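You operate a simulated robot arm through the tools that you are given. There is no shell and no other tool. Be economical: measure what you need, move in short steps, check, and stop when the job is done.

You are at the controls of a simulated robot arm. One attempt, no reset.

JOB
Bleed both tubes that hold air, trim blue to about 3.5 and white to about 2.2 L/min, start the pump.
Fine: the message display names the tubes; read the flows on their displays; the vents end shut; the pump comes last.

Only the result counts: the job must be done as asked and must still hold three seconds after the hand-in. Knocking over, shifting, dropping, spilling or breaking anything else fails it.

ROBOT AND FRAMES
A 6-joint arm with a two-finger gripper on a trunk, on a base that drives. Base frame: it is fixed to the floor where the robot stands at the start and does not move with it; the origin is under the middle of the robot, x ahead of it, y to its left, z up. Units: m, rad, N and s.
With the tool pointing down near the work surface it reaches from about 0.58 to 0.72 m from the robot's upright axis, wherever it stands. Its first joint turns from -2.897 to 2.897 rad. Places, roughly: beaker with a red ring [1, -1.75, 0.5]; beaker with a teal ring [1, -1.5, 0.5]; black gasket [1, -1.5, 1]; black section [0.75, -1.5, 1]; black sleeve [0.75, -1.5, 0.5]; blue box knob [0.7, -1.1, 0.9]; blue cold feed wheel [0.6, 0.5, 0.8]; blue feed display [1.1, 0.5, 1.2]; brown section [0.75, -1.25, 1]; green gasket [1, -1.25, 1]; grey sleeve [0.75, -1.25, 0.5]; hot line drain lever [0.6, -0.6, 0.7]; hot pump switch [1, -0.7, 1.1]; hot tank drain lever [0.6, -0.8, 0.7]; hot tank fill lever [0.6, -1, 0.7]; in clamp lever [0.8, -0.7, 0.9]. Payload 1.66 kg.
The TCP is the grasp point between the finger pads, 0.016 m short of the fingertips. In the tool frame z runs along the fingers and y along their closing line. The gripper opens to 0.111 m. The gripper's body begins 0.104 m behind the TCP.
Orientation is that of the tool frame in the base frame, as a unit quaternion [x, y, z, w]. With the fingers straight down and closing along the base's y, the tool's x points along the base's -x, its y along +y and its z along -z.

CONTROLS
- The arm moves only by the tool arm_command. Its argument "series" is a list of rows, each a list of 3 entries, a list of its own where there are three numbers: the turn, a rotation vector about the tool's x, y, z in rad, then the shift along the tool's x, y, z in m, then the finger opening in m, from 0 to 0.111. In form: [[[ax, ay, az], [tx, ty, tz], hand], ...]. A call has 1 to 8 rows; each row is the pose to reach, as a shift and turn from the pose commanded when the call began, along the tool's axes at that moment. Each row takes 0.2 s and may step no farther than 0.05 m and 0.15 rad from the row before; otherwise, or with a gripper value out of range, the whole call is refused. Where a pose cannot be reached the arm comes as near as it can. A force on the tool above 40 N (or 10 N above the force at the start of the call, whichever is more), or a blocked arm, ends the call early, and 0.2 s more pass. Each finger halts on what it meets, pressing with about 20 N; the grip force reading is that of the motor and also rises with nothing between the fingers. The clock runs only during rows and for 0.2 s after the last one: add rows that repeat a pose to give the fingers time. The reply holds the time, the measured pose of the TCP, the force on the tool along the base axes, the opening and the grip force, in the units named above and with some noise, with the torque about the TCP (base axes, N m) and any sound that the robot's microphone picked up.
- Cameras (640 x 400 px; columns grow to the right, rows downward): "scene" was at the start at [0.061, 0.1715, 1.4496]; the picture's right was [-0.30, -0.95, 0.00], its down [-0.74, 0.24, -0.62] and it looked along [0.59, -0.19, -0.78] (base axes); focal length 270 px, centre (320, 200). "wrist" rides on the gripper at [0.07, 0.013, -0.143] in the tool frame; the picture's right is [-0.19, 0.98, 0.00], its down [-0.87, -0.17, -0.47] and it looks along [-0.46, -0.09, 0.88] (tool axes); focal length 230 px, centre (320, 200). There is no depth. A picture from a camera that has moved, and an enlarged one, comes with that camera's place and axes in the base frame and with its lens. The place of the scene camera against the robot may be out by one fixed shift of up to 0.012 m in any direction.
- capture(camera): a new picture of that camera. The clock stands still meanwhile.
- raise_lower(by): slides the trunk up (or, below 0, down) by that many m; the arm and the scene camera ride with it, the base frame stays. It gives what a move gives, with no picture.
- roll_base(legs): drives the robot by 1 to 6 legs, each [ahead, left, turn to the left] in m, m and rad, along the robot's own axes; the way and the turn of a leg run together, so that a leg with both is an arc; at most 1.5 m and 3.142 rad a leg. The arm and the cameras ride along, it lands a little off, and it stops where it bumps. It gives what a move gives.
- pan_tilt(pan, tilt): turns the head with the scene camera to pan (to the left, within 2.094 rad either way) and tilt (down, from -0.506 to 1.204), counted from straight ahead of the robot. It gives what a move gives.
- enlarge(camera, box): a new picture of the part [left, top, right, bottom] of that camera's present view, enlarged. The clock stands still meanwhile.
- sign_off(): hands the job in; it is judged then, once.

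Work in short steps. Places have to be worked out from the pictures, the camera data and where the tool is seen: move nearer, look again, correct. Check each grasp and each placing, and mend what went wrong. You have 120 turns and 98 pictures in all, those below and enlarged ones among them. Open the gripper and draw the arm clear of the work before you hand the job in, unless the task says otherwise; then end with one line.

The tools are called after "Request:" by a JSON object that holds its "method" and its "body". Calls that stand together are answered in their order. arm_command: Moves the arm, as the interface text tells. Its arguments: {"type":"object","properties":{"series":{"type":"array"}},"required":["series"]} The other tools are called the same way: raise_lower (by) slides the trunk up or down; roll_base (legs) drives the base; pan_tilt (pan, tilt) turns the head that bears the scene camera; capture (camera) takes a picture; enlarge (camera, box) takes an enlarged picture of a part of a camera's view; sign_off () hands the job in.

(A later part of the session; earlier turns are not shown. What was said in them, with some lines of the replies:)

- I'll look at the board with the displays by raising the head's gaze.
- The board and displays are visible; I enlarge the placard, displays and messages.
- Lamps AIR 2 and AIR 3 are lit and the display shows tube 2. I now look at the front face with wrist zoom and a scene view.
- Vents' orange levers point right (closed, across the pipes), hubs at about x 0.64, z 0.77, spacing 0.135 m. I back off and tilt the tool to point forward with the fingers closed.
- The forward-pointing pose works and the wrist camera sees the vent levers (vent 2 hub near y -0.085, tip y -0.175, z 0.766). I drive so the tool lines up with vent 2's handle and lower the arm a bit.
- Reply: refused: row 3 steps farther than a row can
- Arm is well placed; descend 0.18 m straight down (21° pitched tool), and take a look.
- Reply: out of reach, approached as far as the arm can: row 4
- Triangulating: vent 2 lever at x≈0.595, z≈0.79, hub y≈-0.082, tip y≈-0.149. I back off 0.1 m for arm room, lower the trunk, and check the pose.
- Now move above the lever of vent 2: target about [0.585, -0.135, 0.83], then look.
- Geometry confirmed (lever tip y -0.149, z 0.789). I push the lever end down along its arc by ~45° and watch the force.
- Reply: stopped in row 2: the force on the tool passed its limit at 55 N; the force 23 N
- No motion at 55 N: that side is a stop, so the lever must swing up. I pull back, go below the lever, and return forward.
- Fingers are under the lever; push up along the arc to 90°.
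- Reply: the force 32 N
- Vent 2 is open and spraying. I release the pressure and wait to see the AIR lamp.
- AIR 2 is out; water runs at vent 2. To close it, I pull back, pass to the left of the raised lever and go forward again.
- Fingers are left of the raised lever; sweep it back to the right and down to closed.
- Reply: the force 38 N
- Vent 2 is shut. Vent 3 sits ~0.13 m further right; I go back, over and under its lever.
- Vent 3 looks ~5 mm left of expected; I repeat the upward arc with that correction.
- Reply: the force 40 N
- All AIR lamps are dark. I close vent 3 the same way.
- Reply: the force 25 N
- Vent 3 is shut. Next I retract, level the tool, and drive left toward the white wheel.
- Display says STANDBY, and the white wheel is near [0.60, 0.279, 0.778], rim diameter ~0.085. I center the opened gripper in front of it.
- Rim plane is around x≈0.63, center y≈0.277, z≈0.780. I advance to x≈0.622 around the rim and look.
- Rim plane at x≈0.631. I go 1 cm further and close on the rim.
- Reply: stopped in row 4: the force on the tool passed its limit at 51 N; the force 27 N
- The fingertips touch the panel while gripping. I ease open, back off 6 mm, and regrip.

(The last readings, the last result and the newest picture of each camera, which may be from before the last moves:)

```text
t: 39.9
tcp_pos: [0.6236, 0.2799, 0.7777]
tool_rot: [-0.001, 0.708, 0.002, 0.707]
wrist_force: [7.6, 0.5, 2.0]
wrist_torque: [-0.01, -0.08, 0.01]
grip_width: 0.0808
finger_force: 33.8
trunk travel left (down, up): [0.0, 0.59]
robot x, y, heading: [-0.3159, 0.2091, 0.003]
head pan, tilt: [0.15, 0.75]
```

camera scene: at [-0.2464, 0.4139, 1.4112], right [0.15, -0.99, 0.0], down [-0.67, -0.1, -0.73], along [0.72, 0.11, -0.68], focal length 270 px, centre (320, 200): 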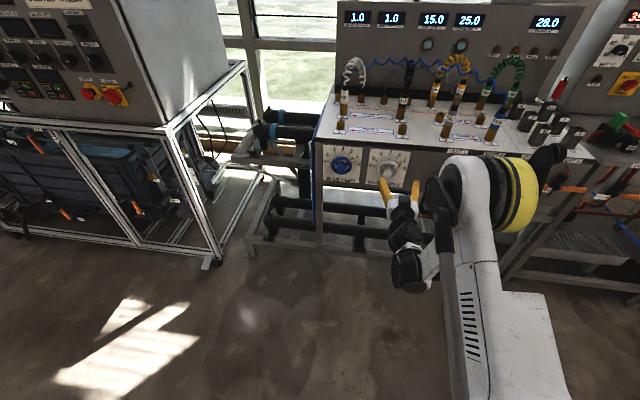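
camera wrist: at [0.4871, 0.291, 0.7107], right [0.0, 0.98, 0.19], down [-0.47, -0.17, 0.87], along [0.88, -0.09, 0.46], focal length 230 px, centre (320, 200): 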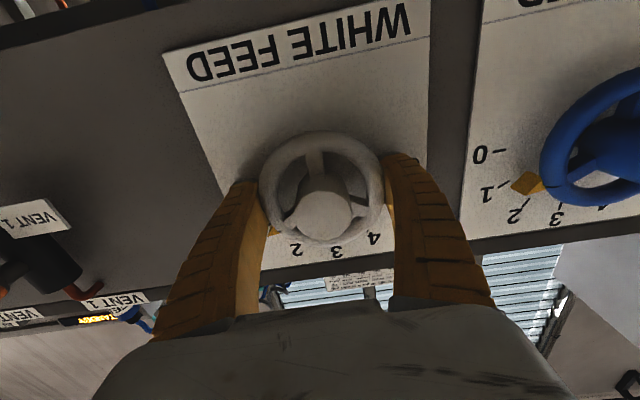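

Good grip with low force. I turn the wheel counter-clockwise (negative about tool z) by 0.45 rad and read the display.

Request:
{"method": "arm_command", "body": {"series": [[[0, 0, -0.12], [0, 0, 0], 0.07], [[0, 0, -0.24], [0, 0, 0], 0.07], [[0, 0, -0.36], [0, 0, 0], 0.07], [[0, 0, -0.45], [0, 0, 0], 0.07]]}}

Request:
{"method": "capture", "body": {"camera": "wrist"}}

Request:
{"method": "enlarge", "body": {"camera": "scene", "box": [300, 0, 620, 200]}}

```text
t: 40.9
tcp_pos: [0.624, 0.2795, 0.779]
tool_rot: [-0.158, 0.689, -0.157, 0.689]
wrist_force: [11.3, 2.6, 8.9]
wrist_torque: [0.08, 0.11, -0.26]
grip_width: 0.0805
finger_force: 34.2
trunk travel left (down, up): [0.0, 0.59]
robot x, y, heading: [-0.3184, 0.2073, -0.0]
head pan, tilt: [0.15, 0.75]
```

```text
61 pictures are left
camera wrist: at [0.4819, 0.2608, 0.7111], right [0.0, 0.97, -0.26], down [-0.47, 0.22, 0.85], along [0.88, 0.12, 0.46], focal length 230 px, centre (320, 200)
```

wrist: 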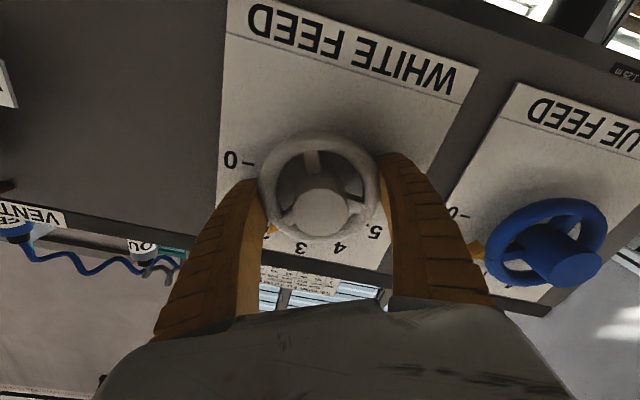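

```text
2.00 times, centred on (460, 100) of scene
camera zoom: at [-0.247, 0.414, 1.4113], right [0.15, -0.99, 0.0], down [-0.67, -0.1, -0.73], along [0.72, 0.11, -0.68], focal length 541 px, centre (40, 400)
```

zoom: 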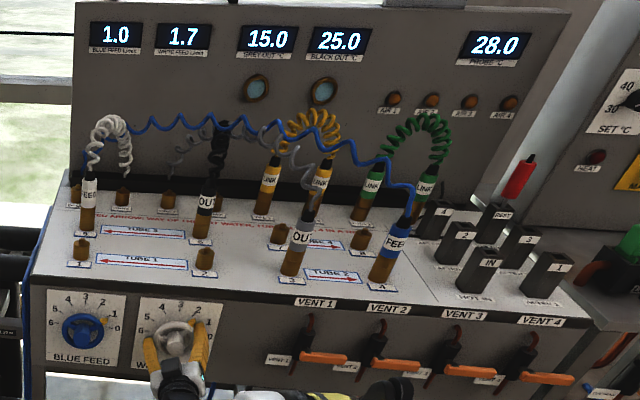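

White reads 1.7 after 0.45 rad; I turn 0.32 rad more.

Request:
{"method": "arm_command", "body": {"series": [[[0, 0, -0.12], [0, 0, 0], 0.07], [[0, 0, -0.24], [0, 0, 0], 0.07], [[0, 0, -0.32], [0, 0, 0], 0.07], [[0, 0, -0.32], [0, 0, 0], 0.07], [[0, 0, -0.32], [0, 0, 0], 0.07]]}}

Request:
{"method": "enlarge", "body": {"camera": "scene", "box": [320, 0, 480, 100]}}

```text
t: 42.1
tcp_pos: [0.6247, 0.2795, 0.7786]
tool_rot: [-0.267, 0.655, -0.264, 0.655]
wrist_force: [12.2, 1.3, 8.5]
wrist_torque: [-0.08, 0.12, 0.02]
grip_width: 0.0807
finger_force: 34.4
trunk travel left (down, up): [0.0, 0.59]
robot x, y, heading: [-0.3182, 0.2071, -0.0]
head pan, tilt: [0.15, 0.75]
```

```text
4.00 times, centred on (400, 50) of scene
camera zoom: at [-0.2468, 0.414, 1.4112], right [0.15, -0.99, 0.0], down [-0.67, -0.1, -0.73], along [0.72, 0.11, -0.68], focal length 1082 px, centre (0, 800)
```

zoom: 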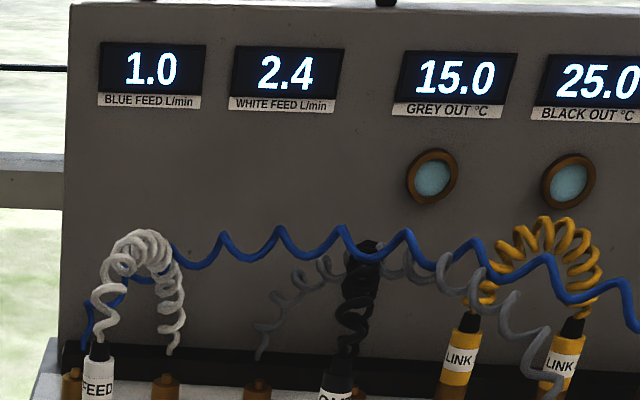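

White 2.4; turn back 0.10 rad.

Request:
{"method": "arm_command", "body": {"series": [[[0, 0, 0.1], [0, 0, 0], 0.07], [[0, 0, 0.1], [0, 0, 0], 0.07], [[0, 0, 0.1], [0, 0, 0], 0.07], [[0, 0, 0.1], [0, 0, 0], 0.07]]}}

Request:
{"method": "enlarge", "body": {"camera": "scene", "box": [320, 0, 480, 100]}}

```text
t: 43.1
tcp_pos: [0.6249, 0.2797, 0.7789]
tool_rot: [-0.233, 0.668, -0.232, 0.668]
wrist_force: [11.7, 0.7, 9.5]
wrist_torque: [-0.01, 0.06, 0.0]
grip_width: 0.0806
finger_force: 34.0
trunk travel left (down, up): [0.0, 0.59]
robot x, y, heading: [-0.3159, 0.2053, 0.001]
head pan, tilt: [0.15, 0.75]
```

```text
4.00 times, centred on (400, 50) of scene
camera zoom: at [-0.2469, 0.4139, 1.4112], right [0.15, -0.99, 0.0], down [-0.67, -0.1, -0.73], along [0.72, 0.11, -0.68], focal length 1082 px, centre (0, 800)
```

zoom: 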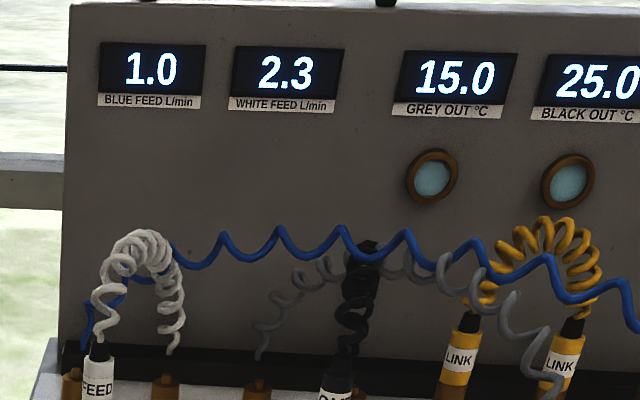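

Another 0.05 rad back brings it to 2.2.

Request:
{"method": "arm_command", "body": {"series": [[[0, 0, 0.06], [0, 0, 0], 0.07], [[0, 0, 0.06], [0, 0, 0], 0.07], [[0, 0, 0.06], [0, 0, 0], 0.07]]}}

Request:
{"method": "enlarge", "body": {"camera": "scene", "box": [320, 0, 480, 100]}}

```text
t: 43.9
tcp_pos: [0.6246, 0.2796, 0.7788]
tool_rot: [-0.213, 0.675, -0.211, 0.674]
wrist_force: [8.1, -2.0, 5.5]
wrist_torque: [0.05, 0.02, 0.14]
grip_width: 0.0809
finger_force: 33.6
trunk travel left (down, up): [0.0, 0.59]
robot x, y, heading: [-0.3162, 0.2041, 0.007]
head pan, tilt: [0.15, 0.75]
```

```text
4.00 times, centred on (400, 50) of scene
camera zoom: at [-0.2468, 0.4138, 1.4112], right [0.15, -0.99, 0.0], down [-0.67, -0.1, -0.73], along [0.72, 0.11, -0.68], focal length 1082 px, centre (0, 800)
```

zoom: 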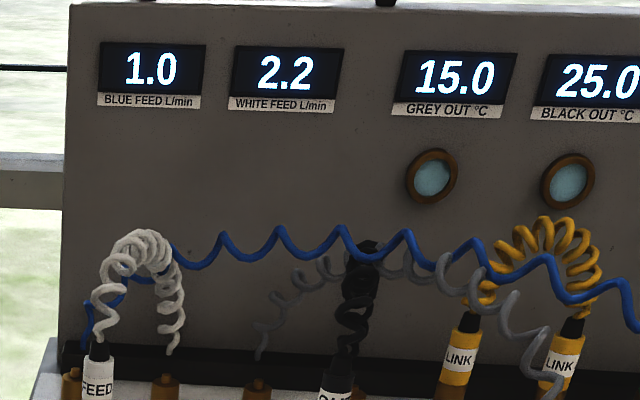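

White is 2.2. I release, retract, and rotate the tool back past neutral to prepare for the blue wheel.

Request:
{"method": "arm_command", "body": {"series": [[[0, 0, 0], [0, 0, 0], 0.111], [[0, 0, 0], [0, 0, -0.04], 0.111], [[0, 0, 0.1], [0, 0, -0.08], 0.111], [[0, 0, 0.25], [0, 0, -0.1], 0.111], [[0, 0, 0.4], [0, 0, -0.1], 0.111], [[0, 0, 0.55], [0, 0, -0.1], 0.111], [[0, 0, 0.7], [0, 0, -0.1], 0.111], [[0, 0, 0.85], [0, 0, -0.1], 0.111]]}}

Request:
{"method": "arm_command", "body": {"series": [[[0, 0, 0.15], [0, 0, 0], 0.111], [[0, 0, 0.3], [0, 0, 0], 0.111], [[0, 0, 0.45], [0, 0, 0], 0.111]]}}

Request:
{"method": "roll_base", "body": {"legs": [[0, 0.184, 0]]}}

Request:
{"method": "capture", "body": {"camera": "wrist"}}

Request:
{"method": "capture", "body": {"camera": "scene"}}

```text
t: 45.7
tcp_pos: [0.5244, 0.2793, 0.7784]
tool_rot: [0.085, 0.702, 0.088, 0.701]
wrist_force: [-1.0, 0.6, -0.2]
wrist_torque: [-0.01, -0.01, -0.01]
grip_width: 0.111
finger_force: 0.1
trunk travel left (down, up): [0.0, 0.59]
robot x, y, heading: [-0.3173, 0.2075, 0.003]
head pan, tilt: [0.15, 0.75]
```

```text
t: 46.5
tcp_pos: [0.5234, 0.2788, 0.7811]
tool_rot: [0.238, 0.666, 0.242, 0.664]
wrist_force: [-0.2, 1.5, 0.2]
wrist_torque: [-0.01, 0.02, 0.0]
grip_width: 0.1108
finger_force: 0.0
trunk travel left (down, up): [0.0, 0.59]
robot x, y, heading: [-0.3191, 0.2054, 0.003]
head pan, tilt: [0.15, 0.75]
```

```text
t: 48.0
tcp_pos: [0.524, 0.4626, 0.7789]
tool_rot: [0.238, 0.666, 0.24, 0.665]
wrist_force: [0.3, 0.3, 0.3]
wrist_torque: [-0.02, -0.01, 0.0]
grip_width: 0.1109
finger_force: 0.0
trunk travel left (down, up): [0.0, 0.59]
robot x, y, heading: [-0.317, 0.3869, 0.007]
head pan, tilt: [0.15, 0.75]
```

```text
56 pictures are left
camera wrist: at [0.3807, 0.5168, 0.7353], right [0.0, 0.64, 0.77], down [-0.47, -0.68, 0.56], along [0.88, -0.36, 0.3], focal length 230 px, centre (320, 200)
```

wrist: 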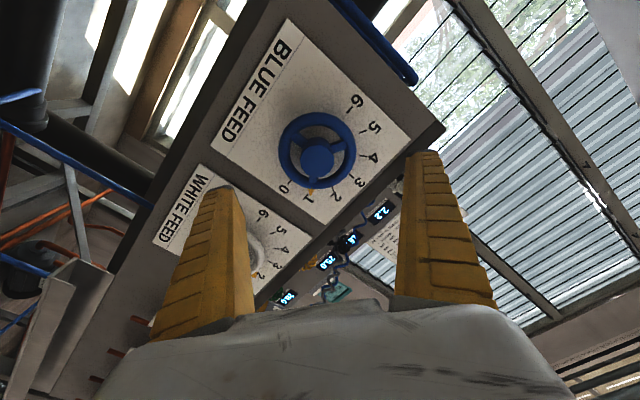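

```text
55 pictures are left
camera scene: at [-0.2475, 0.5966, 1.4112], right [0.15, -0.99, 0.0], down [-0.67, -0.1, -0.73], along [0.72, 0.11, -0.68], focal length 270 px, centre (320, 200)
```

scene: 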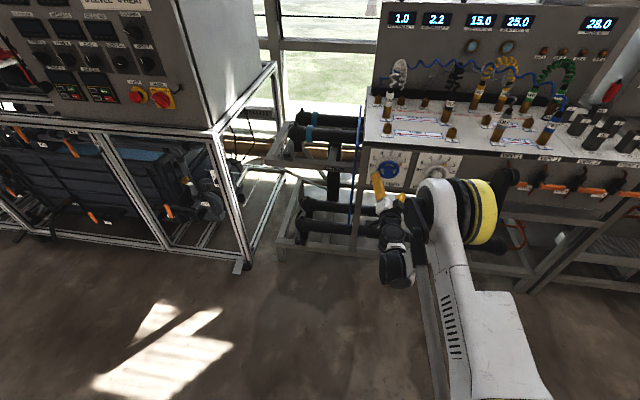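

Blue rim lies nearly centered (≈3 mm right). I advance and grip at the same depth as the white one.

Request:
{"method": "arm_command", "body": {"series": [[[0, 0, 0], [0, -0.003, 0.04], 0.111], [[0, 0, 0], [-0.001, -0.003, 0.08], 0.111], [[0, 0, 0], [-0.001, -0.003, 0.1], 0.111], [[0, 0, 0], [-0.001, -0.003, 0.1], 0.09], [[0, 0, 0], [-0.001, -0.003, 0.1], 0.07], [[0, 0, 0], [-0.001, -0.003, 0.1], 0.07]]}}

Request:
{"method": "capture", "body": {"camera": "wrist"}}

```text
t: 49.4
tcp_pos: [0.624, 0.4607, 0.7767]
tool_rot: [0.24, 0.666, 0.241, 0.664]
wrist_force: [10.0, -2.2, 2.1]
wrist_torque: [0.03, -0.15, -0.01]
grip_width: 0.0824
finger_force: 33.9
trunk travel left (down, up): [0.0, 0.59]
robot x, y, heading: [-0.3195, 0.3868, 0.005]
head pan, tilt: [0.15, 0.75]
```

```text
54 pictures are left
camera wrist: at [0.4815, 0.5147, 0.7332], right [0.0, 0.64, 0.77], down [-0.47, -0.68, 0.56], along [0.88, -0.36, 0.3], focal length 230 px, centre (320, 200)
```

wrist: 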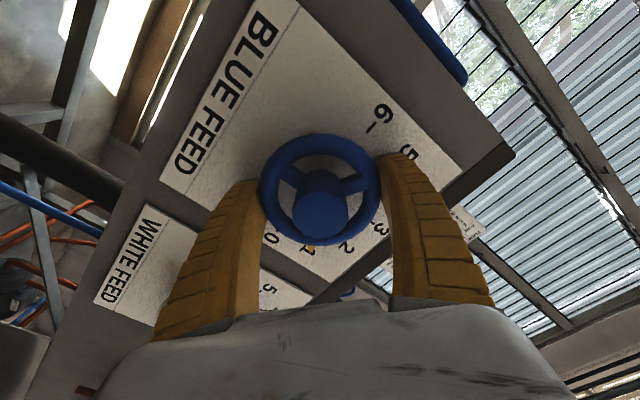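

Gripped. I turn counter-clockwise about 1.0 rad and read.

Request:
{"method": "arm_command", "body": {"series": [[[0, 0, -0.14], [0, 0, 0], 0.07], [[0, 0, -0.28], [0, 0, 0], 0.07], [[0, 0, -0.42], [0, 0, 0], 0.07], [[0, 0, -0.56], [0, 0, 0], 0.07], [[0, 0, -0.7], [0, 0, 0], 0.07], [[0, 0, -0.84], [0, 0, 0], 0.07], [[0, 0, -0.98], [0, 0, 0], 0.07], [[0, 0, -1.1], [0, 0, 0], 0.07]]}}

Request:
{"method": "enlarge", "body": {"camera": "scene", "box": [350, 0, 590, 150]}}

```text
t: 51.2
tcp_pos: [0.6234, 0.4585, 0.7763]
tool_rot: [-0.145, 0.693, -0.143, 0.692]
wrist_force: [12.2, -9.0, -2.5]
wrist_torque: [0.1, 0.09, -0.05]
grip_width: 0.0825
finger_force: 33.9
trunk travel left (down, up): [0.0, 0.59]
robot x, y, heading: [-0.317, 0.3892, 0.001]
head pan, tilt: [0.15, 0.75]
```

```text
2.67 times, centred on (470, 75) of scene
camera zoom: at [-0.2461, 0.5959, 1.4113], right [0.15, -0.99, 0.0], down [-0.67, -0.1, -0.73], along [0.72, 0.11, -0.68], focal length 721 px, centre (-80, 533)
```

zoom: 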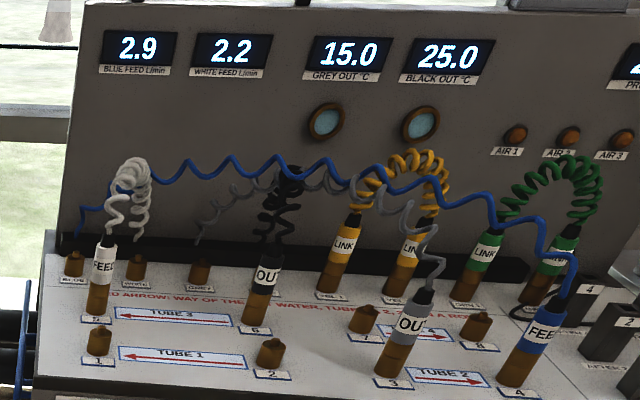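

Blue 2.9 (lagging slightly); I turn 0.32 rad more and wait.

Request:
{"method": "arm_command", "body": {"series": [[[0, 0, -0.14], [0, 0, 0], 0.07], [[0, 0, -0.28], [0, 0, 0], 0.07], [[0, 0, -0.32], [0, 0, 0], 0.07], [[0, 0, -0.32], [0, 0, 0], 0.07], [[0, 0, -0.32], [0, 0, 0], 0.07]]}}

Request:
{"method": "enlarge", "body": {"camera": "scene", "box": [350, 0, 590, 150]}}

```text
t: 52.4
tcp_pos: [0.6243, 0.4584, 0.7759]
tool_rot: [-0.253, 0.661, -0.251, 0.66]
wrist_force: [-3.2, -18.8, -9.3]
wrist_torque: [-0.01, -0.09, 0.34]
grip_width: 0.0827
finger_force: 33.7
trunk travel left (down, up): [0.0, 0.59]
robot x, y, heading: [-0.3194, 0.3866, 0.006]
head pan, tilt: [0.15, 0.75]
```

```text
2.67 times, centred on (470, 75) of scene
camera zoom: at [-0.2468, 0.5952, 1.4113], right [0.15, -0.99, 0.0], down [-0.67, -0.1, -0.73], along [0.72, 0.11, -0.68], focal length 721 px, centre (-80, 533)
```

zoom: 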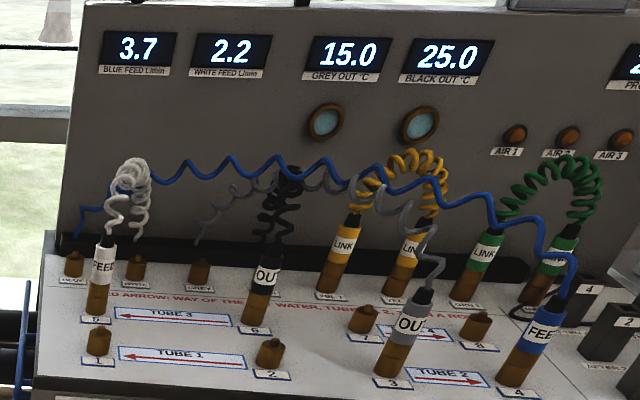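

Blue 3.7; turn back 0.12 rad.

Request:
{"method": "arm_command", "body": {"series": [[[0, 0, 0.12], [0, 0, 0], 0.07], [[0, 0, 0.12], [0, 0, 0], 0.07], [[0, 0, 0.12], [0, 0, 0], 0.07], [[0, 0, 0.12], [0, 0, 0], 0.07], [[0, 0, 0.12], [0, 0, 0], 0.07]]}}

Request:
{"method": "enlarge", "body": {"camera": "scene", "box": [350, 0, 590, 150]}}

```text
t: 53.6
tcp_pos: [0.6249, 0.4587, 0.7767]
tool_rot: [-0.213, 0.675, -0.211, 0.674]
wrist_force: [-5.9, -20.8, -12.4]
wrist_torque: [0.05, -0.17, 0.19]
grip_width: 0.0825
finger_force: 34.2
trunk travel left (down, up): [0.0, 0.59]
robot x, y, heading: [-0.3156, 0.3855, 0.001]
head pan, tilt: [0.15, 0.75]
```

```text
2.67 times, centred on (470, 75) of scene
camera zoom: at [-0.2464, 0.595, 1.4114], right [0.15, -0.99, 0.0], down [-0.67, -0.1, -0.73], along [0.72, 0.11, -0.68], focal length 721 px, centre (-80, 533)
```

zoom: 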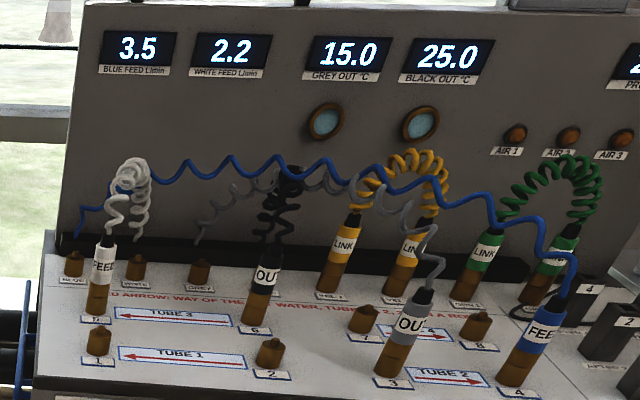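

Blue 3.5, white 2.2. Release, retract, level the wrist, and head right for the pump panel.

Request:
{"method": "arm_command", "body": {"series": [[[0, 0, 0], [0, 0, 0], 0.111], [[0, 0, 0], [0, 0, -0.04], 0.111], [[0, 0, 0.1], [0, 0, -0.08], 0.111], [[0, 0, 0.25], [0, 0, -0.12], 0.111], [[0, 0, 0.4], [0, 0, -0.15], 0.111], [[0, 0, 0.52], [0, 0, -0.15], 0.111], [[0, 0, 0.61], [0, 0, -0.15], 0.111]]}}

Request:
{"method": "enlarge", "body": {"camera": "scene", "box": [350, 0, 590, 150]}}

Request:
{"method": "roll_base", "body": {"legs": [[0, -1.0, 0]]}}

Request:
{"method": "capture", "body": {"camera": "scene"}}

Request:
{"method": "capture", "body": {"camera": "wrist"}}

```text
t: 55.2
tcp_pos: [0.4918, 0.4611, 0.7855]
tool_rot: [-0.001, 0.707, 0.002, 0.707]
wrist_force: [-0.3, -0.4, 0.2]
wrist_torque: [0.03, 0.02, -0.01]
grip_width: 0.1109
finger_force: 0.1
out of reach, approached as far as the arm can: row 5, 6, 7
trunk travel left (down, up): [0.0, 0.59]
robot x, y, heading: [-0.3159, 0.3898, 0.0]
head pan, tilt: [0.15, 0.75]
```

```text
2.67 times, centred on (470, 75) of scene
camera zoom: at [-0.2475, 0.5967, 1.4112], right [0.15, -0.99, 0.0], down [-0.67, -0.1, -0.73], along [0.72, 0.11, -0.68], focal length 721 px, centre (-80, 533)
```

zoom: 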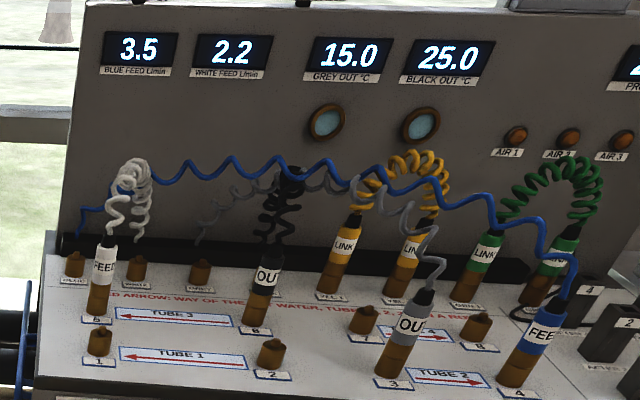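

```text
t: 60.4
tcp_pos: [0.4932, -0.5484, 0.7859]
tool_rot: [0.0, 0.708, 0.001, 0.706]
wrist_force: [0.3, -0.3, -0.4]
wrist_torque: [0.02, 0.01, -0.01]
grip_width: 0.1108
finger_force: 0.1
trunk travel left (down, up): [0.0, 0.59]
robot x, y, heading: [-0.3142, -0.6188, -0.004]
head pan, tilt: [0.15, 0.75]
```

```text
49 pictures are left
camera scene: at [-0.2453, -0.4122, 1.4112], right [0.15, -0.99, 0.0], down [-0.67, -0.1, -0.73], along [0.72, 0.11, -0.68], focal length 270 px, centre (320, 200)
```

scene: 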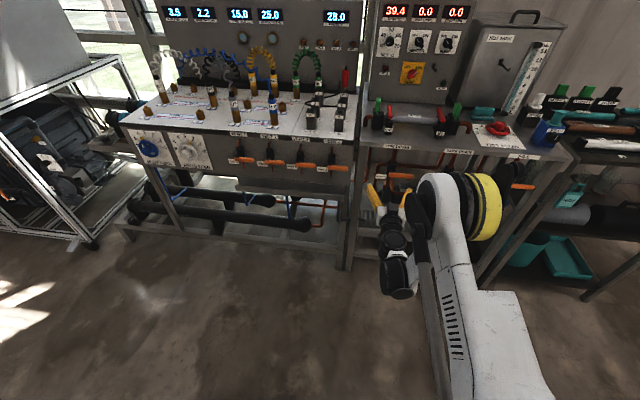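

```text
48 pictures are left
camera wrist: at [0.3505, -0.5358, 0.7176], right [0.0, 0.98, 0.19], down [-0.47, -0.17, 0.87], along [0.88, -0.09, 0.46], focal length 230 px, centre (320, 200)
```

wrist: 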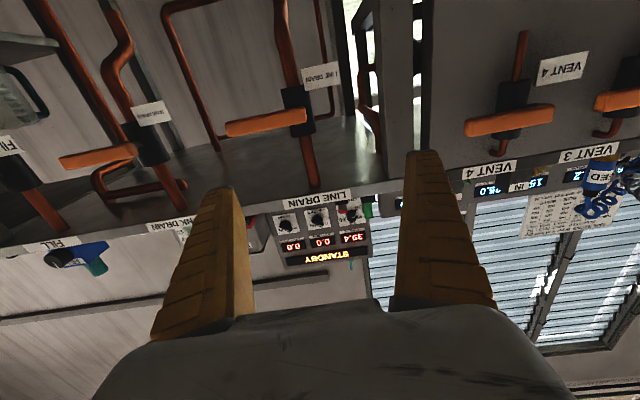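

Now a closer look at the hot tank panel.

Request:
{"method": "enlarge", "body": {"camera": "scene", "box": [350, 0, 510, 100]}}

Request:
{"method": "enlarge", "body": {"camera": "scene", "box": [350, 80, 590, 230]}}

```text
4.00 times, centred on (430, 50) of scene
camera zoom: at [-0.2453, -0.4122, 1.4112], right [0.15, -0.99, 0.0], down [-0.67, -0.1, -0.73], along [0.72, 0.11, -0.68], focal length 1082 px, centre (-120, 800)
```

zoom: 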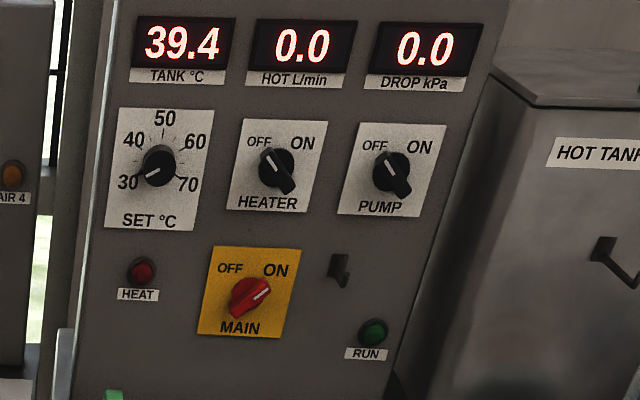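

```text
2.67 times, centred on (470, 155) of scene
camera zoom: at [-0.2453, -0.4122, 1.4112], right [0.15, -0.99, 0.0], down [-0.67, -0.1, -0.73], along [0.72, 0.11, -0.68], focal length 721 px, centre (-80, 320)
```

zoom: 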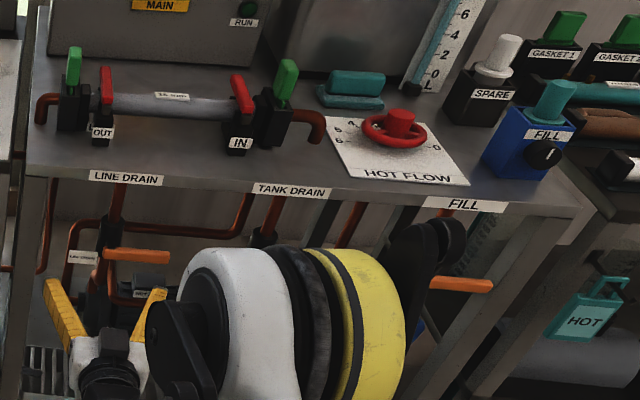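

MAIN is ON, PUMP is OFF (pointer upper-left; ON upper-right). Pump knob ≈ [1.0, -0.73, 1.14]; I raise the trunk and drive right and forward.

Request:
{"method": "raise_lower", "body": {"by": 0.355}}

Request:
{"method": "roll_base", "body": {"legs": [[0, -0.18, 0], [0.25, 0, 0]]}}

Request:
{"method": "capture", "body": {"camera": "wrist"}}

Request:
{"method": "capture", "body": {"camera": "scene"}}

```text
t: 63.9
tcp_pos: [0.4927, -0.5501, 1.1411]
tool_rot: [0.0, 0.708, 0.001, 0.706]
wrist_force: [0.6, 0.5, 0.1]
wrist_torque: [0.01, 0.0, 0.05]
grip_width: 0.1108
finger_force: 0.0
trunk travel left (down, up): [-0.355, 0.235]
robot x, y, heading: [-0.3157, -0.62, 0.0]
head pan, tilt: [0.15, 0.75]
```

```text
t: 66.8
tcp_pos: [0.7412, -0.7348, 1.1396]
tool_rot: [0.003, 0.708, -0.003, 0.706]
wrist_force: [0.7, -0.5, -0.6]
wrist_torque: [-0.01, -0.03, -0.02]
grip_width: 0.1107
finger_force: 0.0
trunk travel left (down, up): [-0.355, 0.235]
robot x, y, heading: [-0.0723, -0.7983, -0.008]
head pan, tilt: [0.15, 0.75]
```

```text
45 pictures are left
camera wrist: at [0.5986, -0.7209, 1.0721], right [0.01, 0.98, 0.19], down [-0.47, -0.16, 0.87], along [0.88, -0.1, 0.46], focal length 230 px, centre (320, 200)
```

wrist: 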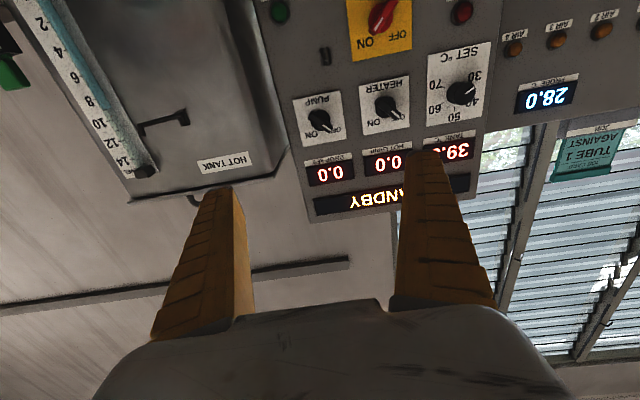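

```text
44 pictures are left
camera scene: at [0.0042, -0.5928, 1.7661], right [0.14, -0.99, 0.0], down [-0.68, -0.1, -0.73], along [0.72, 0.1, -0.68], focal length 270 px, centre (320, 200)
```

scene: 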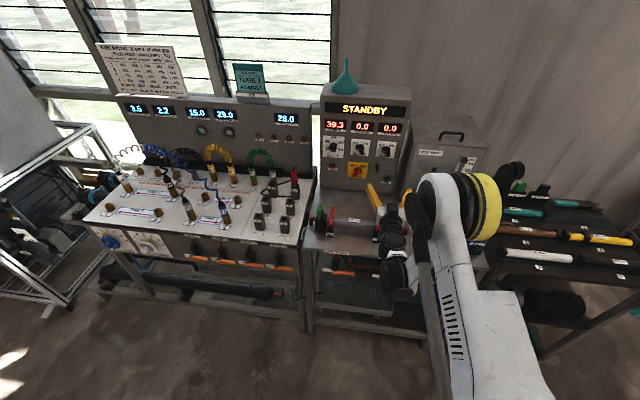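

Pump knob triangulated at ≈[1.02, -0.739, 1.136]. I extend the arm toward it and look closer to see the bar's angle.

Request:
{"method": "arm_command", "body": {"series": [[[0, 0, 0], [0.0, -0.002, 0.04], 0.08], [[0, 0, 0], [0.001, -0.004, 0.08], 0.06], [[0, 0, 0], [0.002, -0.004, 0.12], 0.06], [[0, 0, 0], [0.003, -0.004, 0.15], 0.06]]}}

Request:
{"method": "capture", "body": {"camera": "wrist"}}

Request:
{"method": "enlarge", "body": {"camera": "scene", "box": [310, 90, 470, 190]}}

```text
t: 67.8
tcp_pos: [0.8911, -0.7382, 1.1377]
tool_rot: [0.002, 0.707, -0.002, 0.707]
wrist_force: [0.0, -0.1, -0.5]
wrist_torque: [0.02, -0.01, -0.01]
grip_width: 0.0619
finger_force: 1.3
trunk travel left (down, up): [-0.355, 0.235]
robot x, y, heading: [-0.0706, -0.7991, -0.009]
head pan, tilt: [0.15, 0.75]
```

```text
43 pictures are left
camera wrist: at [0.7485, -0.7246, 1.0688], right [0.01, 0.98, 0.19], down [-0.47, -0.16, 0.87], along [0.88, -0.1, 0.46], focal length 230 px, centre (320, 200)
```

wrist: 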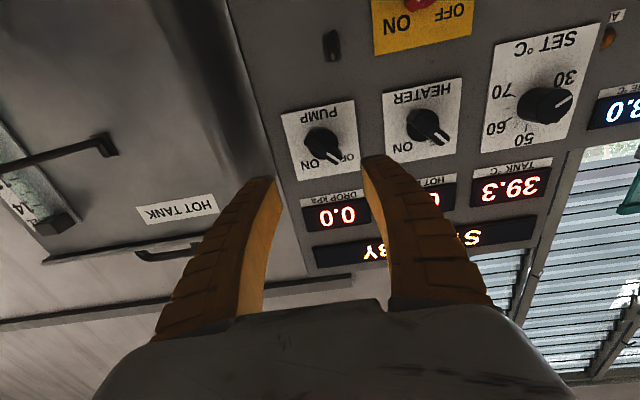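

```text
4.00 times, centred on (390, 140) of scene
camera zoom: at [0.0034, -0.5928, 1.7662], right [0.14, -0.99, 0.0], down [-0.68, -0.1, -0.73], along [0.72, 0.1, -0.68], focal length 1082 px, centre (40, 440)
```

zoom: 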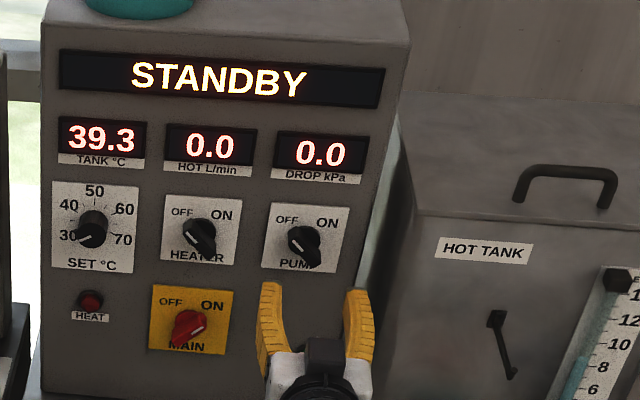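

Bar points 45° up-left. I rotate the tool -0.785 rad so the fingers close across the bar, then check alignment.

Request:
{"method": "arm_command", "body": {"series": [[[0, 0, -0.14], [0.0, 0, 0], 0.06], [[0, 0, -0.28], [0.001, 0, 0], 0.06], [[0, 0, -0.42], [0.002, 0, 0], 0.06], [[0, 0, -0.56], [0.003, 0, 0.0], 0.06], [[0, 0, -0.7], [0.003, 0, 0.02], 0.06], [[0, 0, -0.785], [0.003, 0, 0.04], 0.06]]}}

Request:
{"method": "capture", "body": {"camera": "wrist"}}

Request:
{"method": "enlarge", "body": {"camera": "scene", "box": [310, 90, 470, 190]}}

```text
t: 69.2
tcp_pos: [0.9187, -0.7407, 1.1478]
tool_rot: [-0.268, 0.655, -0.275, 0.651]
wrist_force: [-0.2, 0.0, -1.0]
wrist_torque: [0.01, 0.02, 0.03]
grip_width: 0.062
finger_force: 0.2
out of reach, approached as far as the arm can: row 5, 6
trunk travel left (down, up): [-0.355, 0.235]
robot x, y, heading: [-0.0676, -0.8001, -0.011]
head pan, tilt: [0.15, 0.75]
```

```text
41 pictures are left
camera wrist: at [0.7748, -0.7808, 1.0901], right [0.0, 0.83, -0.56], down [-0.47, 0.5, 0.73], along [0.88, 0.26, 0.39], focal length 230 px, centre (320, 200)
```

wrist: 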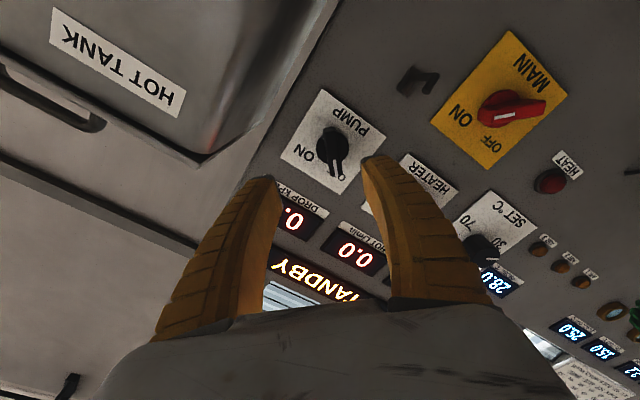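

```text
4.00 times, centred on (390, 140) of scene
camera zoom: at [0.0028, -0.5929, 1.7662], right [0.14, -0.99, 0.0], down [-0.68, -0.1, -0.73], along [0.72, 0.1, -0.68], focal length 1082 px, centre (40, 440)
```

zoom: 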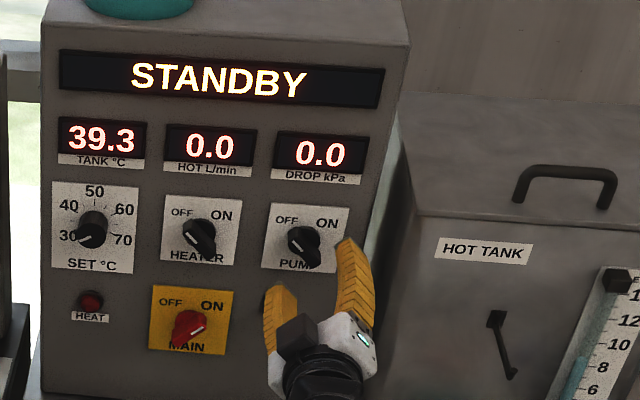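

Alignment of the fingers across the bar is good but the arm is at its reach. I pull the arm back 5 cm and drive 0.12 m closer.

Request:
{"method": "arm_command", "body": {"series": [[[0, 0, 0], [0, 0, -0.03], 0.06], [[0, 0, 0], [0, 0, -0.06], 0.06]]}}

Request:
{"method": "roll_base", "body": {"legs": [[0.1, 0, 0.01]]}}

Request:
{"method": "capture", "body": {"camera": "wrist"}}

```text
t: 69.8
tcp_pos: [0.8576, -0.7421, 1.1473]
tool_rot: [-0.268, 0.655, -0.273, 0.652]
wrist_force: [-0.1, 0.8, 0.2]
wrist_torque: [0.01, -0.01, -0.02]
grip_width: 0.0621
finger_force: 1.3
trunk travel left (down, up): [-0.355, 0.235]
robot x, y, heading: [-0.0715, -0.7991, -0.005]
head pan, tilt: [0.15, 0.75]
```

```text
t: 70.9
tcp_pos: [0.9572, -0.734, 1.1449]
tool_rot: [-0.272, 0.654, -0.269, 0.653]
wrist_force: [0.5, -0.2, -1.3]
wrist_torque: [0.02, -0.02, -0.02]
grip_width: 0.0621
finger_force: 1.3
trunk travel left (down, up): [-0.355, 0.235]
robot x, y, heading: [0.0262, -0.7977, 0.001]
head pan, tilt: [0.15, 0.75]
```

```text
39 pictures are left
camera wrist: at [0.8141, -0.7739, 1.0879], right [0.0, 0.83, -0.56], down [-0.47, 0.49, 0.73], along [0.88, 0.27, 0.39], focal length 230 px, centre (320, 200)
```

wrist: 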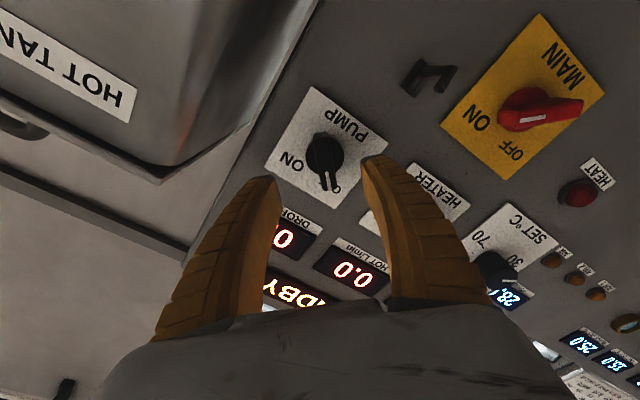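

I correct 9 mm down and advance ~2.5 cm, then look.

Request:
{"method": "arm_command", "body": {"series": [[[0, 0, 0], [0.007, 0.006, 0], 0.06], [[0, 0, 0], [0.007, 0.006, 0.015], 0.06], [[0, 0, 0], [0.007, 0.006, 0.027], 0.06]]}}

Request:
{"method": "capture", "body": {"camera": "wrist"}}

Request:
{"method": "capture", "body": {"camera": "scene"}}

```text
t: 71.7
tcp_pos: [0.9827, -0.7346, 1.1372]
tool_rot: [-0.271, 0.654, -0.269, 0.653]
wrist_force: [0.0, 0.1, -1.1]
wrist_torque: [0.03, -0.01, 0.02]
grip_width: 0.0621
finger_force: 1.8
trunk travel left (down, up): [-0.355, 0.235]
robot x, y, heading: [0.0281, -0.7984, 0.004]
head pan, tilt: [0.15, 0.75]
```

```text
38 pictures are left
camera wrist: at [0.84, -0.7751, 1.0794], right [0.0, 0.83, -0.56], down [-0.47, 0.49, 0.73], along [0.88, 0.27, 0.39], focal length 230 px, centre (320, 200)
```

wrist: 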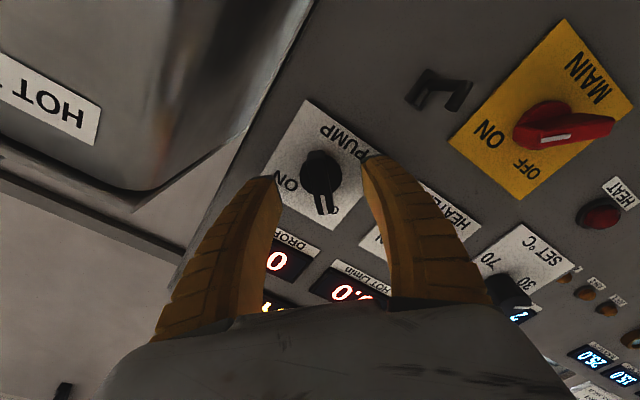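

```text
37 pictures are left
camera scene: at [0.0998, -0.5926, 1.7662], right [0.15, -0.99, 0.0], down [-0.67, -0.1, -0.73], along [0.72, 0.11, -0.68], focal length 270 px, centre (320, 200)
```

scene: 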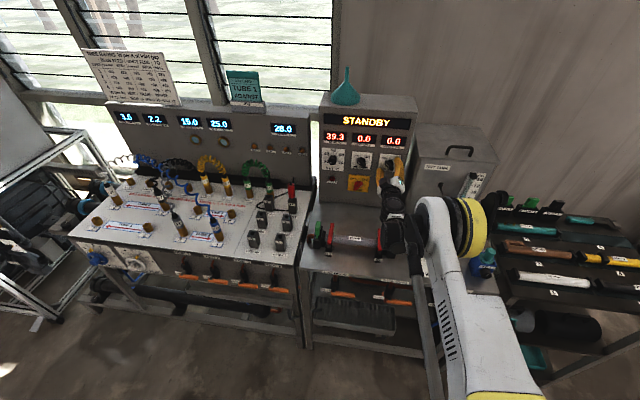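

Knob still ~3 cm ahead of the TCP; I advance another 1.8 cm carefully.

Request:
{"method": "arm_command", "body": {"series": [[[0, 0, 0], [0, 0, 0.009], 0.06], [[0, 0, 0], [0, 0, 0.018], 0.06]]}}

Request:
{"method": "capture", "body": {"camera": "wrist"}}

Request:
{"method": "enlarge", "body": {"camera": "scene", "box": [310, 100, 470, 200]}}

```text
t: 72.3
tcp_pos: [0.9971, -0.738, 1.1391]
tool_rot: [-0.27, 0.653, -0.27, 0.654]
wrist_force: [-27.0, -2.2, -4.7]
wrist_torque: [-0.34, 0.15, 0.06]
grip_width: 0.065
finger_force: 4.0
trunk travel left (down, up): [-0.355, 0.235]
robot x, y, heading: [0.0287, -0.7989, 0.001]
head pan, tilt: [0.15, 0.75]
```

```text
36 pictures are left
camera wrist: at [0.8554, -0.7762, 1.0813], right [0.0, 0.83, -0.56], down [-0.47, 0.49, 0.73], along [0.88, 0.26, 0.39], focal length 230 px, centre (320, 200)
```

wrist: 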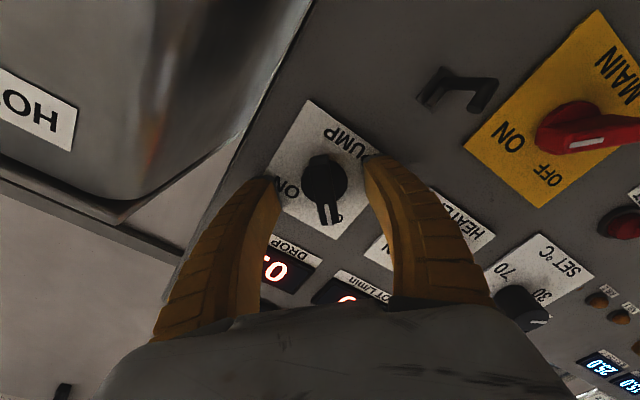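

```text
4.00 times, centred on (390, 150) of scene
camera zoom: at [0.095, -0.5934, 1.7663], right [0.15, -0.99, 0.0], down [-0.67, -0.1, -0.73], along [0.72, 0.11, -0.68], focal length 1082 px, centre (40, 400)
```

zoom: 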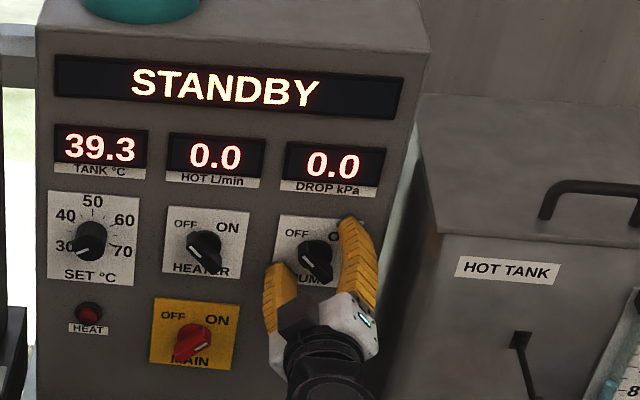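

Fingertips just touch the panel. I back off 7 mm and close on the bar.

Request:
{"method": "arm_command", "body": {"series": [[[0, 0, 0], [0, 0, -0.008], 0.06], [[0, 0, 0], [0, 0, -0.008], 0.04], [[0, 0, 0], [0, 0, -0.008], 0.02], [[0, 0, 0], [0, 0, -0.008], 0.005], [[0, 0, 0], [0, 0, -0.008], 0.0]]}}

Request:
{"method": "capture", "body": {"camera": "wrist"}}

```text
t: 73.5
tcp_pos: [0.9936, -0.7345, 1.1361]
tool_rot: [-0.273, 0.653, -0.269, 0.653]
wrist_force: [-7.6, 2.2, -11.2]
wrist_torque: [0.03, -0.02, 0.11]
grip_width: 0.0093
finger_force: 34.0
trunk travel left (down, up): [-0.355, 0.235]
robot x, y, heading: [0.031, -0.8007, 0.002]
head pan, tilt: [0.15, 0.75]
```

```text
34 pictures are left
camera wrist: at [0.8501, -0.7739, 1.0794], right [0.0, 0.83, -0.56], down [-0.47, 0.49, 0.73], along [0.88, 0.27, 0.39], focal length 230 px, centre (320, 200)
```

wrist: 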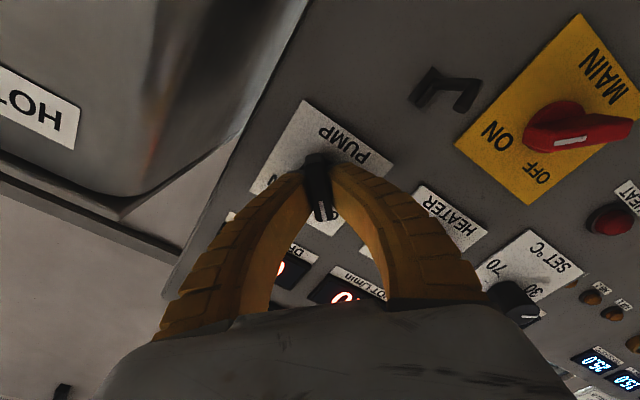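

Firm grip on the bar (9 mm). I turn it clockwise toward ON, first ~1.05 rad.

Request:
{"method": "arm_command", "body": {"series": [[[0, 0, 0.13], [0, 0, 0], 0], [[0, 0, 0.26], [0, 0, 0], 0], [[0, 0, 0.39], [0, 0, 0], 0], [[0, 0, 0.52], [0, 0, 0], 0], [[0, 0, 0.65], [0, 0, 0], 0], [[0, 0, 0.78], [0, 0, 0], 0], [[0, 0, 0.91], [0, 0, 0], 0], [[0, 0, 1.04], [0, 0, 0], 0]]}}

Request:
{"method": "capture", "body": {"camera": "wrist"}}

Request:
{"method": "enlarge", "body": {"camera": "scene", "box": [310, 100, 470, 200]}}

```text
t: 75.3
tcp_pos: [0.991, -0.7362, 1.1373]
tool_rot: [0.091, 0.702, 0.091, 0.701]
wrist_force: [-4.4, -6.3, -1.2]
wrist_torque: [-0.06, -0.06, -0.06]
grip_width: 0.0077
finger_force: 33.7
trunk travel left (down, up): [-0.355, 0.235]
robot x, y, heading: [0.0285, -0.799, -0.0]
head pan, tilt: [0.15, 0.75]
```

```text
33 pictures are left
camera wrist: at [0.8494, -0.7053, 1.0748], right [0.0, 0.9, 0.43], down [-0.47, -0.38, 0.79], along [0.88, -0.21, 0.42], focal length 230 px, centre (320, 200)
```

wrist: 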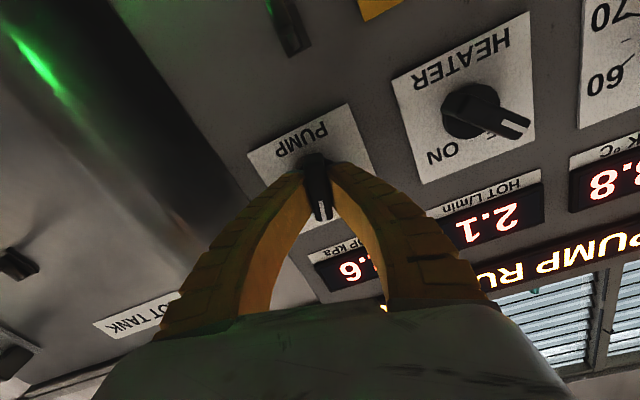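

```text
4.00 times, centred on (390, 150) of scene
camera zoom: at [0.0987, -0.5936, 1.7663], right [0.15, -0.99, 0.0], down [-0.67, -0.1, -0.73], along [0.72, 0.11, -0.68], focal length 1082 px, centre (40, 400)
```

zoom: 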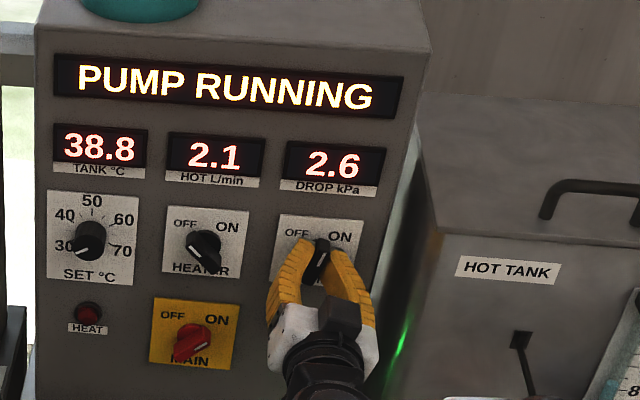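

Pump is running; I turn it fully to ON (another ~0.5 rad), then release and check.

Request:
{"method": "arm_command", "body": {"series": [[[0, 0, 0.13], [0, 0, 0], 0], [[0, 0, 0.26], [0, 0, 0], 0], [[0, 0, 0.39], [0, 0, 0], 0], [[0, 0, 0.5], [0, 0, 0], 0]]}}

Request:
{"method": "capture", "body": {"camera": "wrist"}}

```text
t: 76.3
tcp_pos: [0.993, -0.7369, 1.1369]
tool_rot: [0.263, 0.657, 0.261, 0.657]
wrist_force: [-5.1, -14.4, -4.0]
wrist_torque: [-0.02, 0.07, -0.04]
grip_width: 0.0079
finger_force: 33.6
trunk travel left (down, up): [-0.355, 0.235]
robot x, y, heading: [0.0291, -0.7982, 0.0]
head pan, tilt: [0.15, 0.75]
```

```text
31 pictures are left
camera wrist: at [0.8495, -0.6794, 1.0969], right [0.0, 0.58, 0.81], down [-0.47, -0.72, 0.51], along [0.88, -0.38, 0.27], focal length 230 px, centre (320, 200)
```

wrist: 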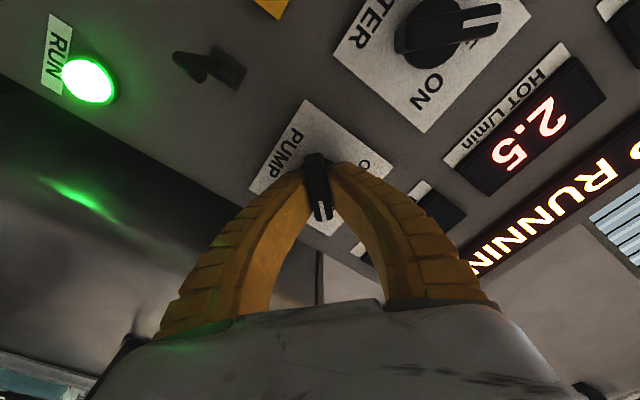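

The pump switch is at ON and the RUN lamp is lit. I release and withdraw.

Request:
{"method": "arm_command", "body": {"series": [[[0, 0, 0], [0, 0, 0], 0.04], [[0, 0, 0], [0, 0, 0], 0.05], [[0, 0, 0], [0, 0, -0.03], 0.05], [[0, 0, 0], [0, 0, -0.07], 0.06], [[0, 0, -0.1], [0, 0, -0.1], 0.06]]}}

Request:
{"method": "roll_base", "body": {"legs": [[-0.35, 0, 0]]}}

Request:
{"method": "capture", "body": {"camera": "scene"}}

```text
t: 77.5
tcp_pos: [0.893, -0.7354, 1.1372]
tool_rot: [0.227, 0.67, 0.229, 0.669]
wrist_force: [-0.3, -0.1, -0.1]
wrist_torque: [0.02, 0.0, 0.0]
grip_width: 0.0621
finger_force: 1.3
trunk travel left (down, up): [-0.355, 0.235]
robot x, y, heading: [0.0295, -0.8013, 0.0]
head pan, tilt: [0.15, 0.75]
```

```text
t: 79.8
tcp_pos: [0.5447, -0.7378, 1.1378]
tool_rot: [0.227, 0.67, 0.229, 0.669]
wrist_force: [-0.3, -0.5, 0.0]
wrist_torque: [0.0, -0.02, -0.03]
grip_width: 0.0624
finger_force: 1.2
trunk travel left (down, up): [-0.355, 0.235]
robot x, y, heading: [-0.3235, -0.7989, 0.004]
head pan, tilt: [0.15, 0.75]
```

```text
30 pictures are left
camera scene: at [-0.2498, -0.5931, 1.7663], right [0.15, -0.99, 0.0], down [-0.67, -0.1, -0.73], along [0.72, 0.11, -0.68], focal length 270 px, centre (320, 200)
```

scene: 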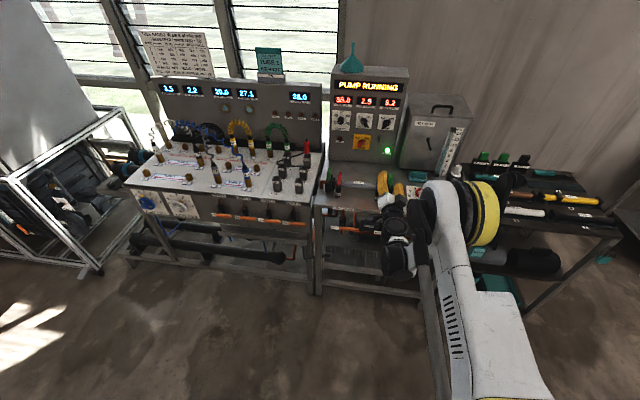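

Final check of the displays, lamps and vents.

Request:
{"method": "enlarge", "body": {"camera": "scene", "box": [150, 60, 420, 229]}}

Request:
{"method": "enlarge", "body": {"camera": "scene", "box": [150, 75, 310, 175]}}

```text
2.37 times, centred on (285, 144) of scene
camera zoom: at [-0.2498, -0.5931, 1.7663], right [0.15, -0.99, 0.0], down [-0.67, -0.1, -0.73], along [0.72, 0.11, -0.68], focal length 640 px, centre (403, 331)
```

zoom: 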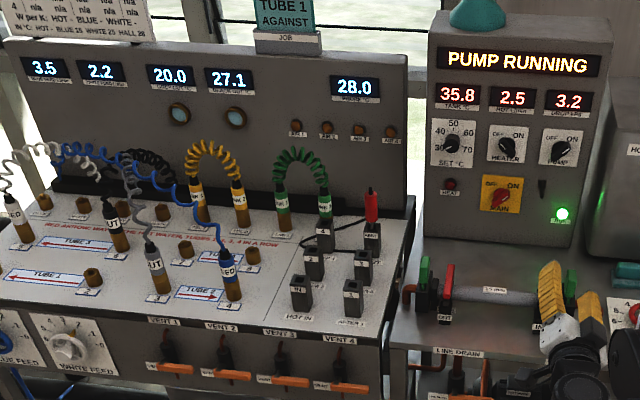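

```text
4.00 times, centred on (230, 125) of scene
camera zoom: at [-0.2498, -0.5931, 1.7663], right [0.15, -0.99, 0.0], down [-0.67, -0.1, -0.73], along [0.72, 0.11, -0.68], focal length 1082 px, centre (680, 500)
```

zoom: 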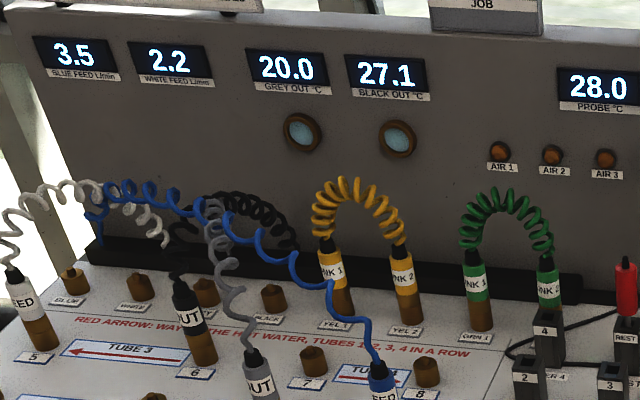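

Everything reads as asked: flows are 3.5 and 2.2, the AIR lamps are out, the vents are shut and the pump is running. I hand it in.

Request:
{"method": "sign_off", "body": {}}

```text
The job is handed in.
```

The job is done and handed in: tubes 2 and 3 are bled with their vents shut, blue reads 3.5 and white 2.2 L/min, and the pump, started last, is running.
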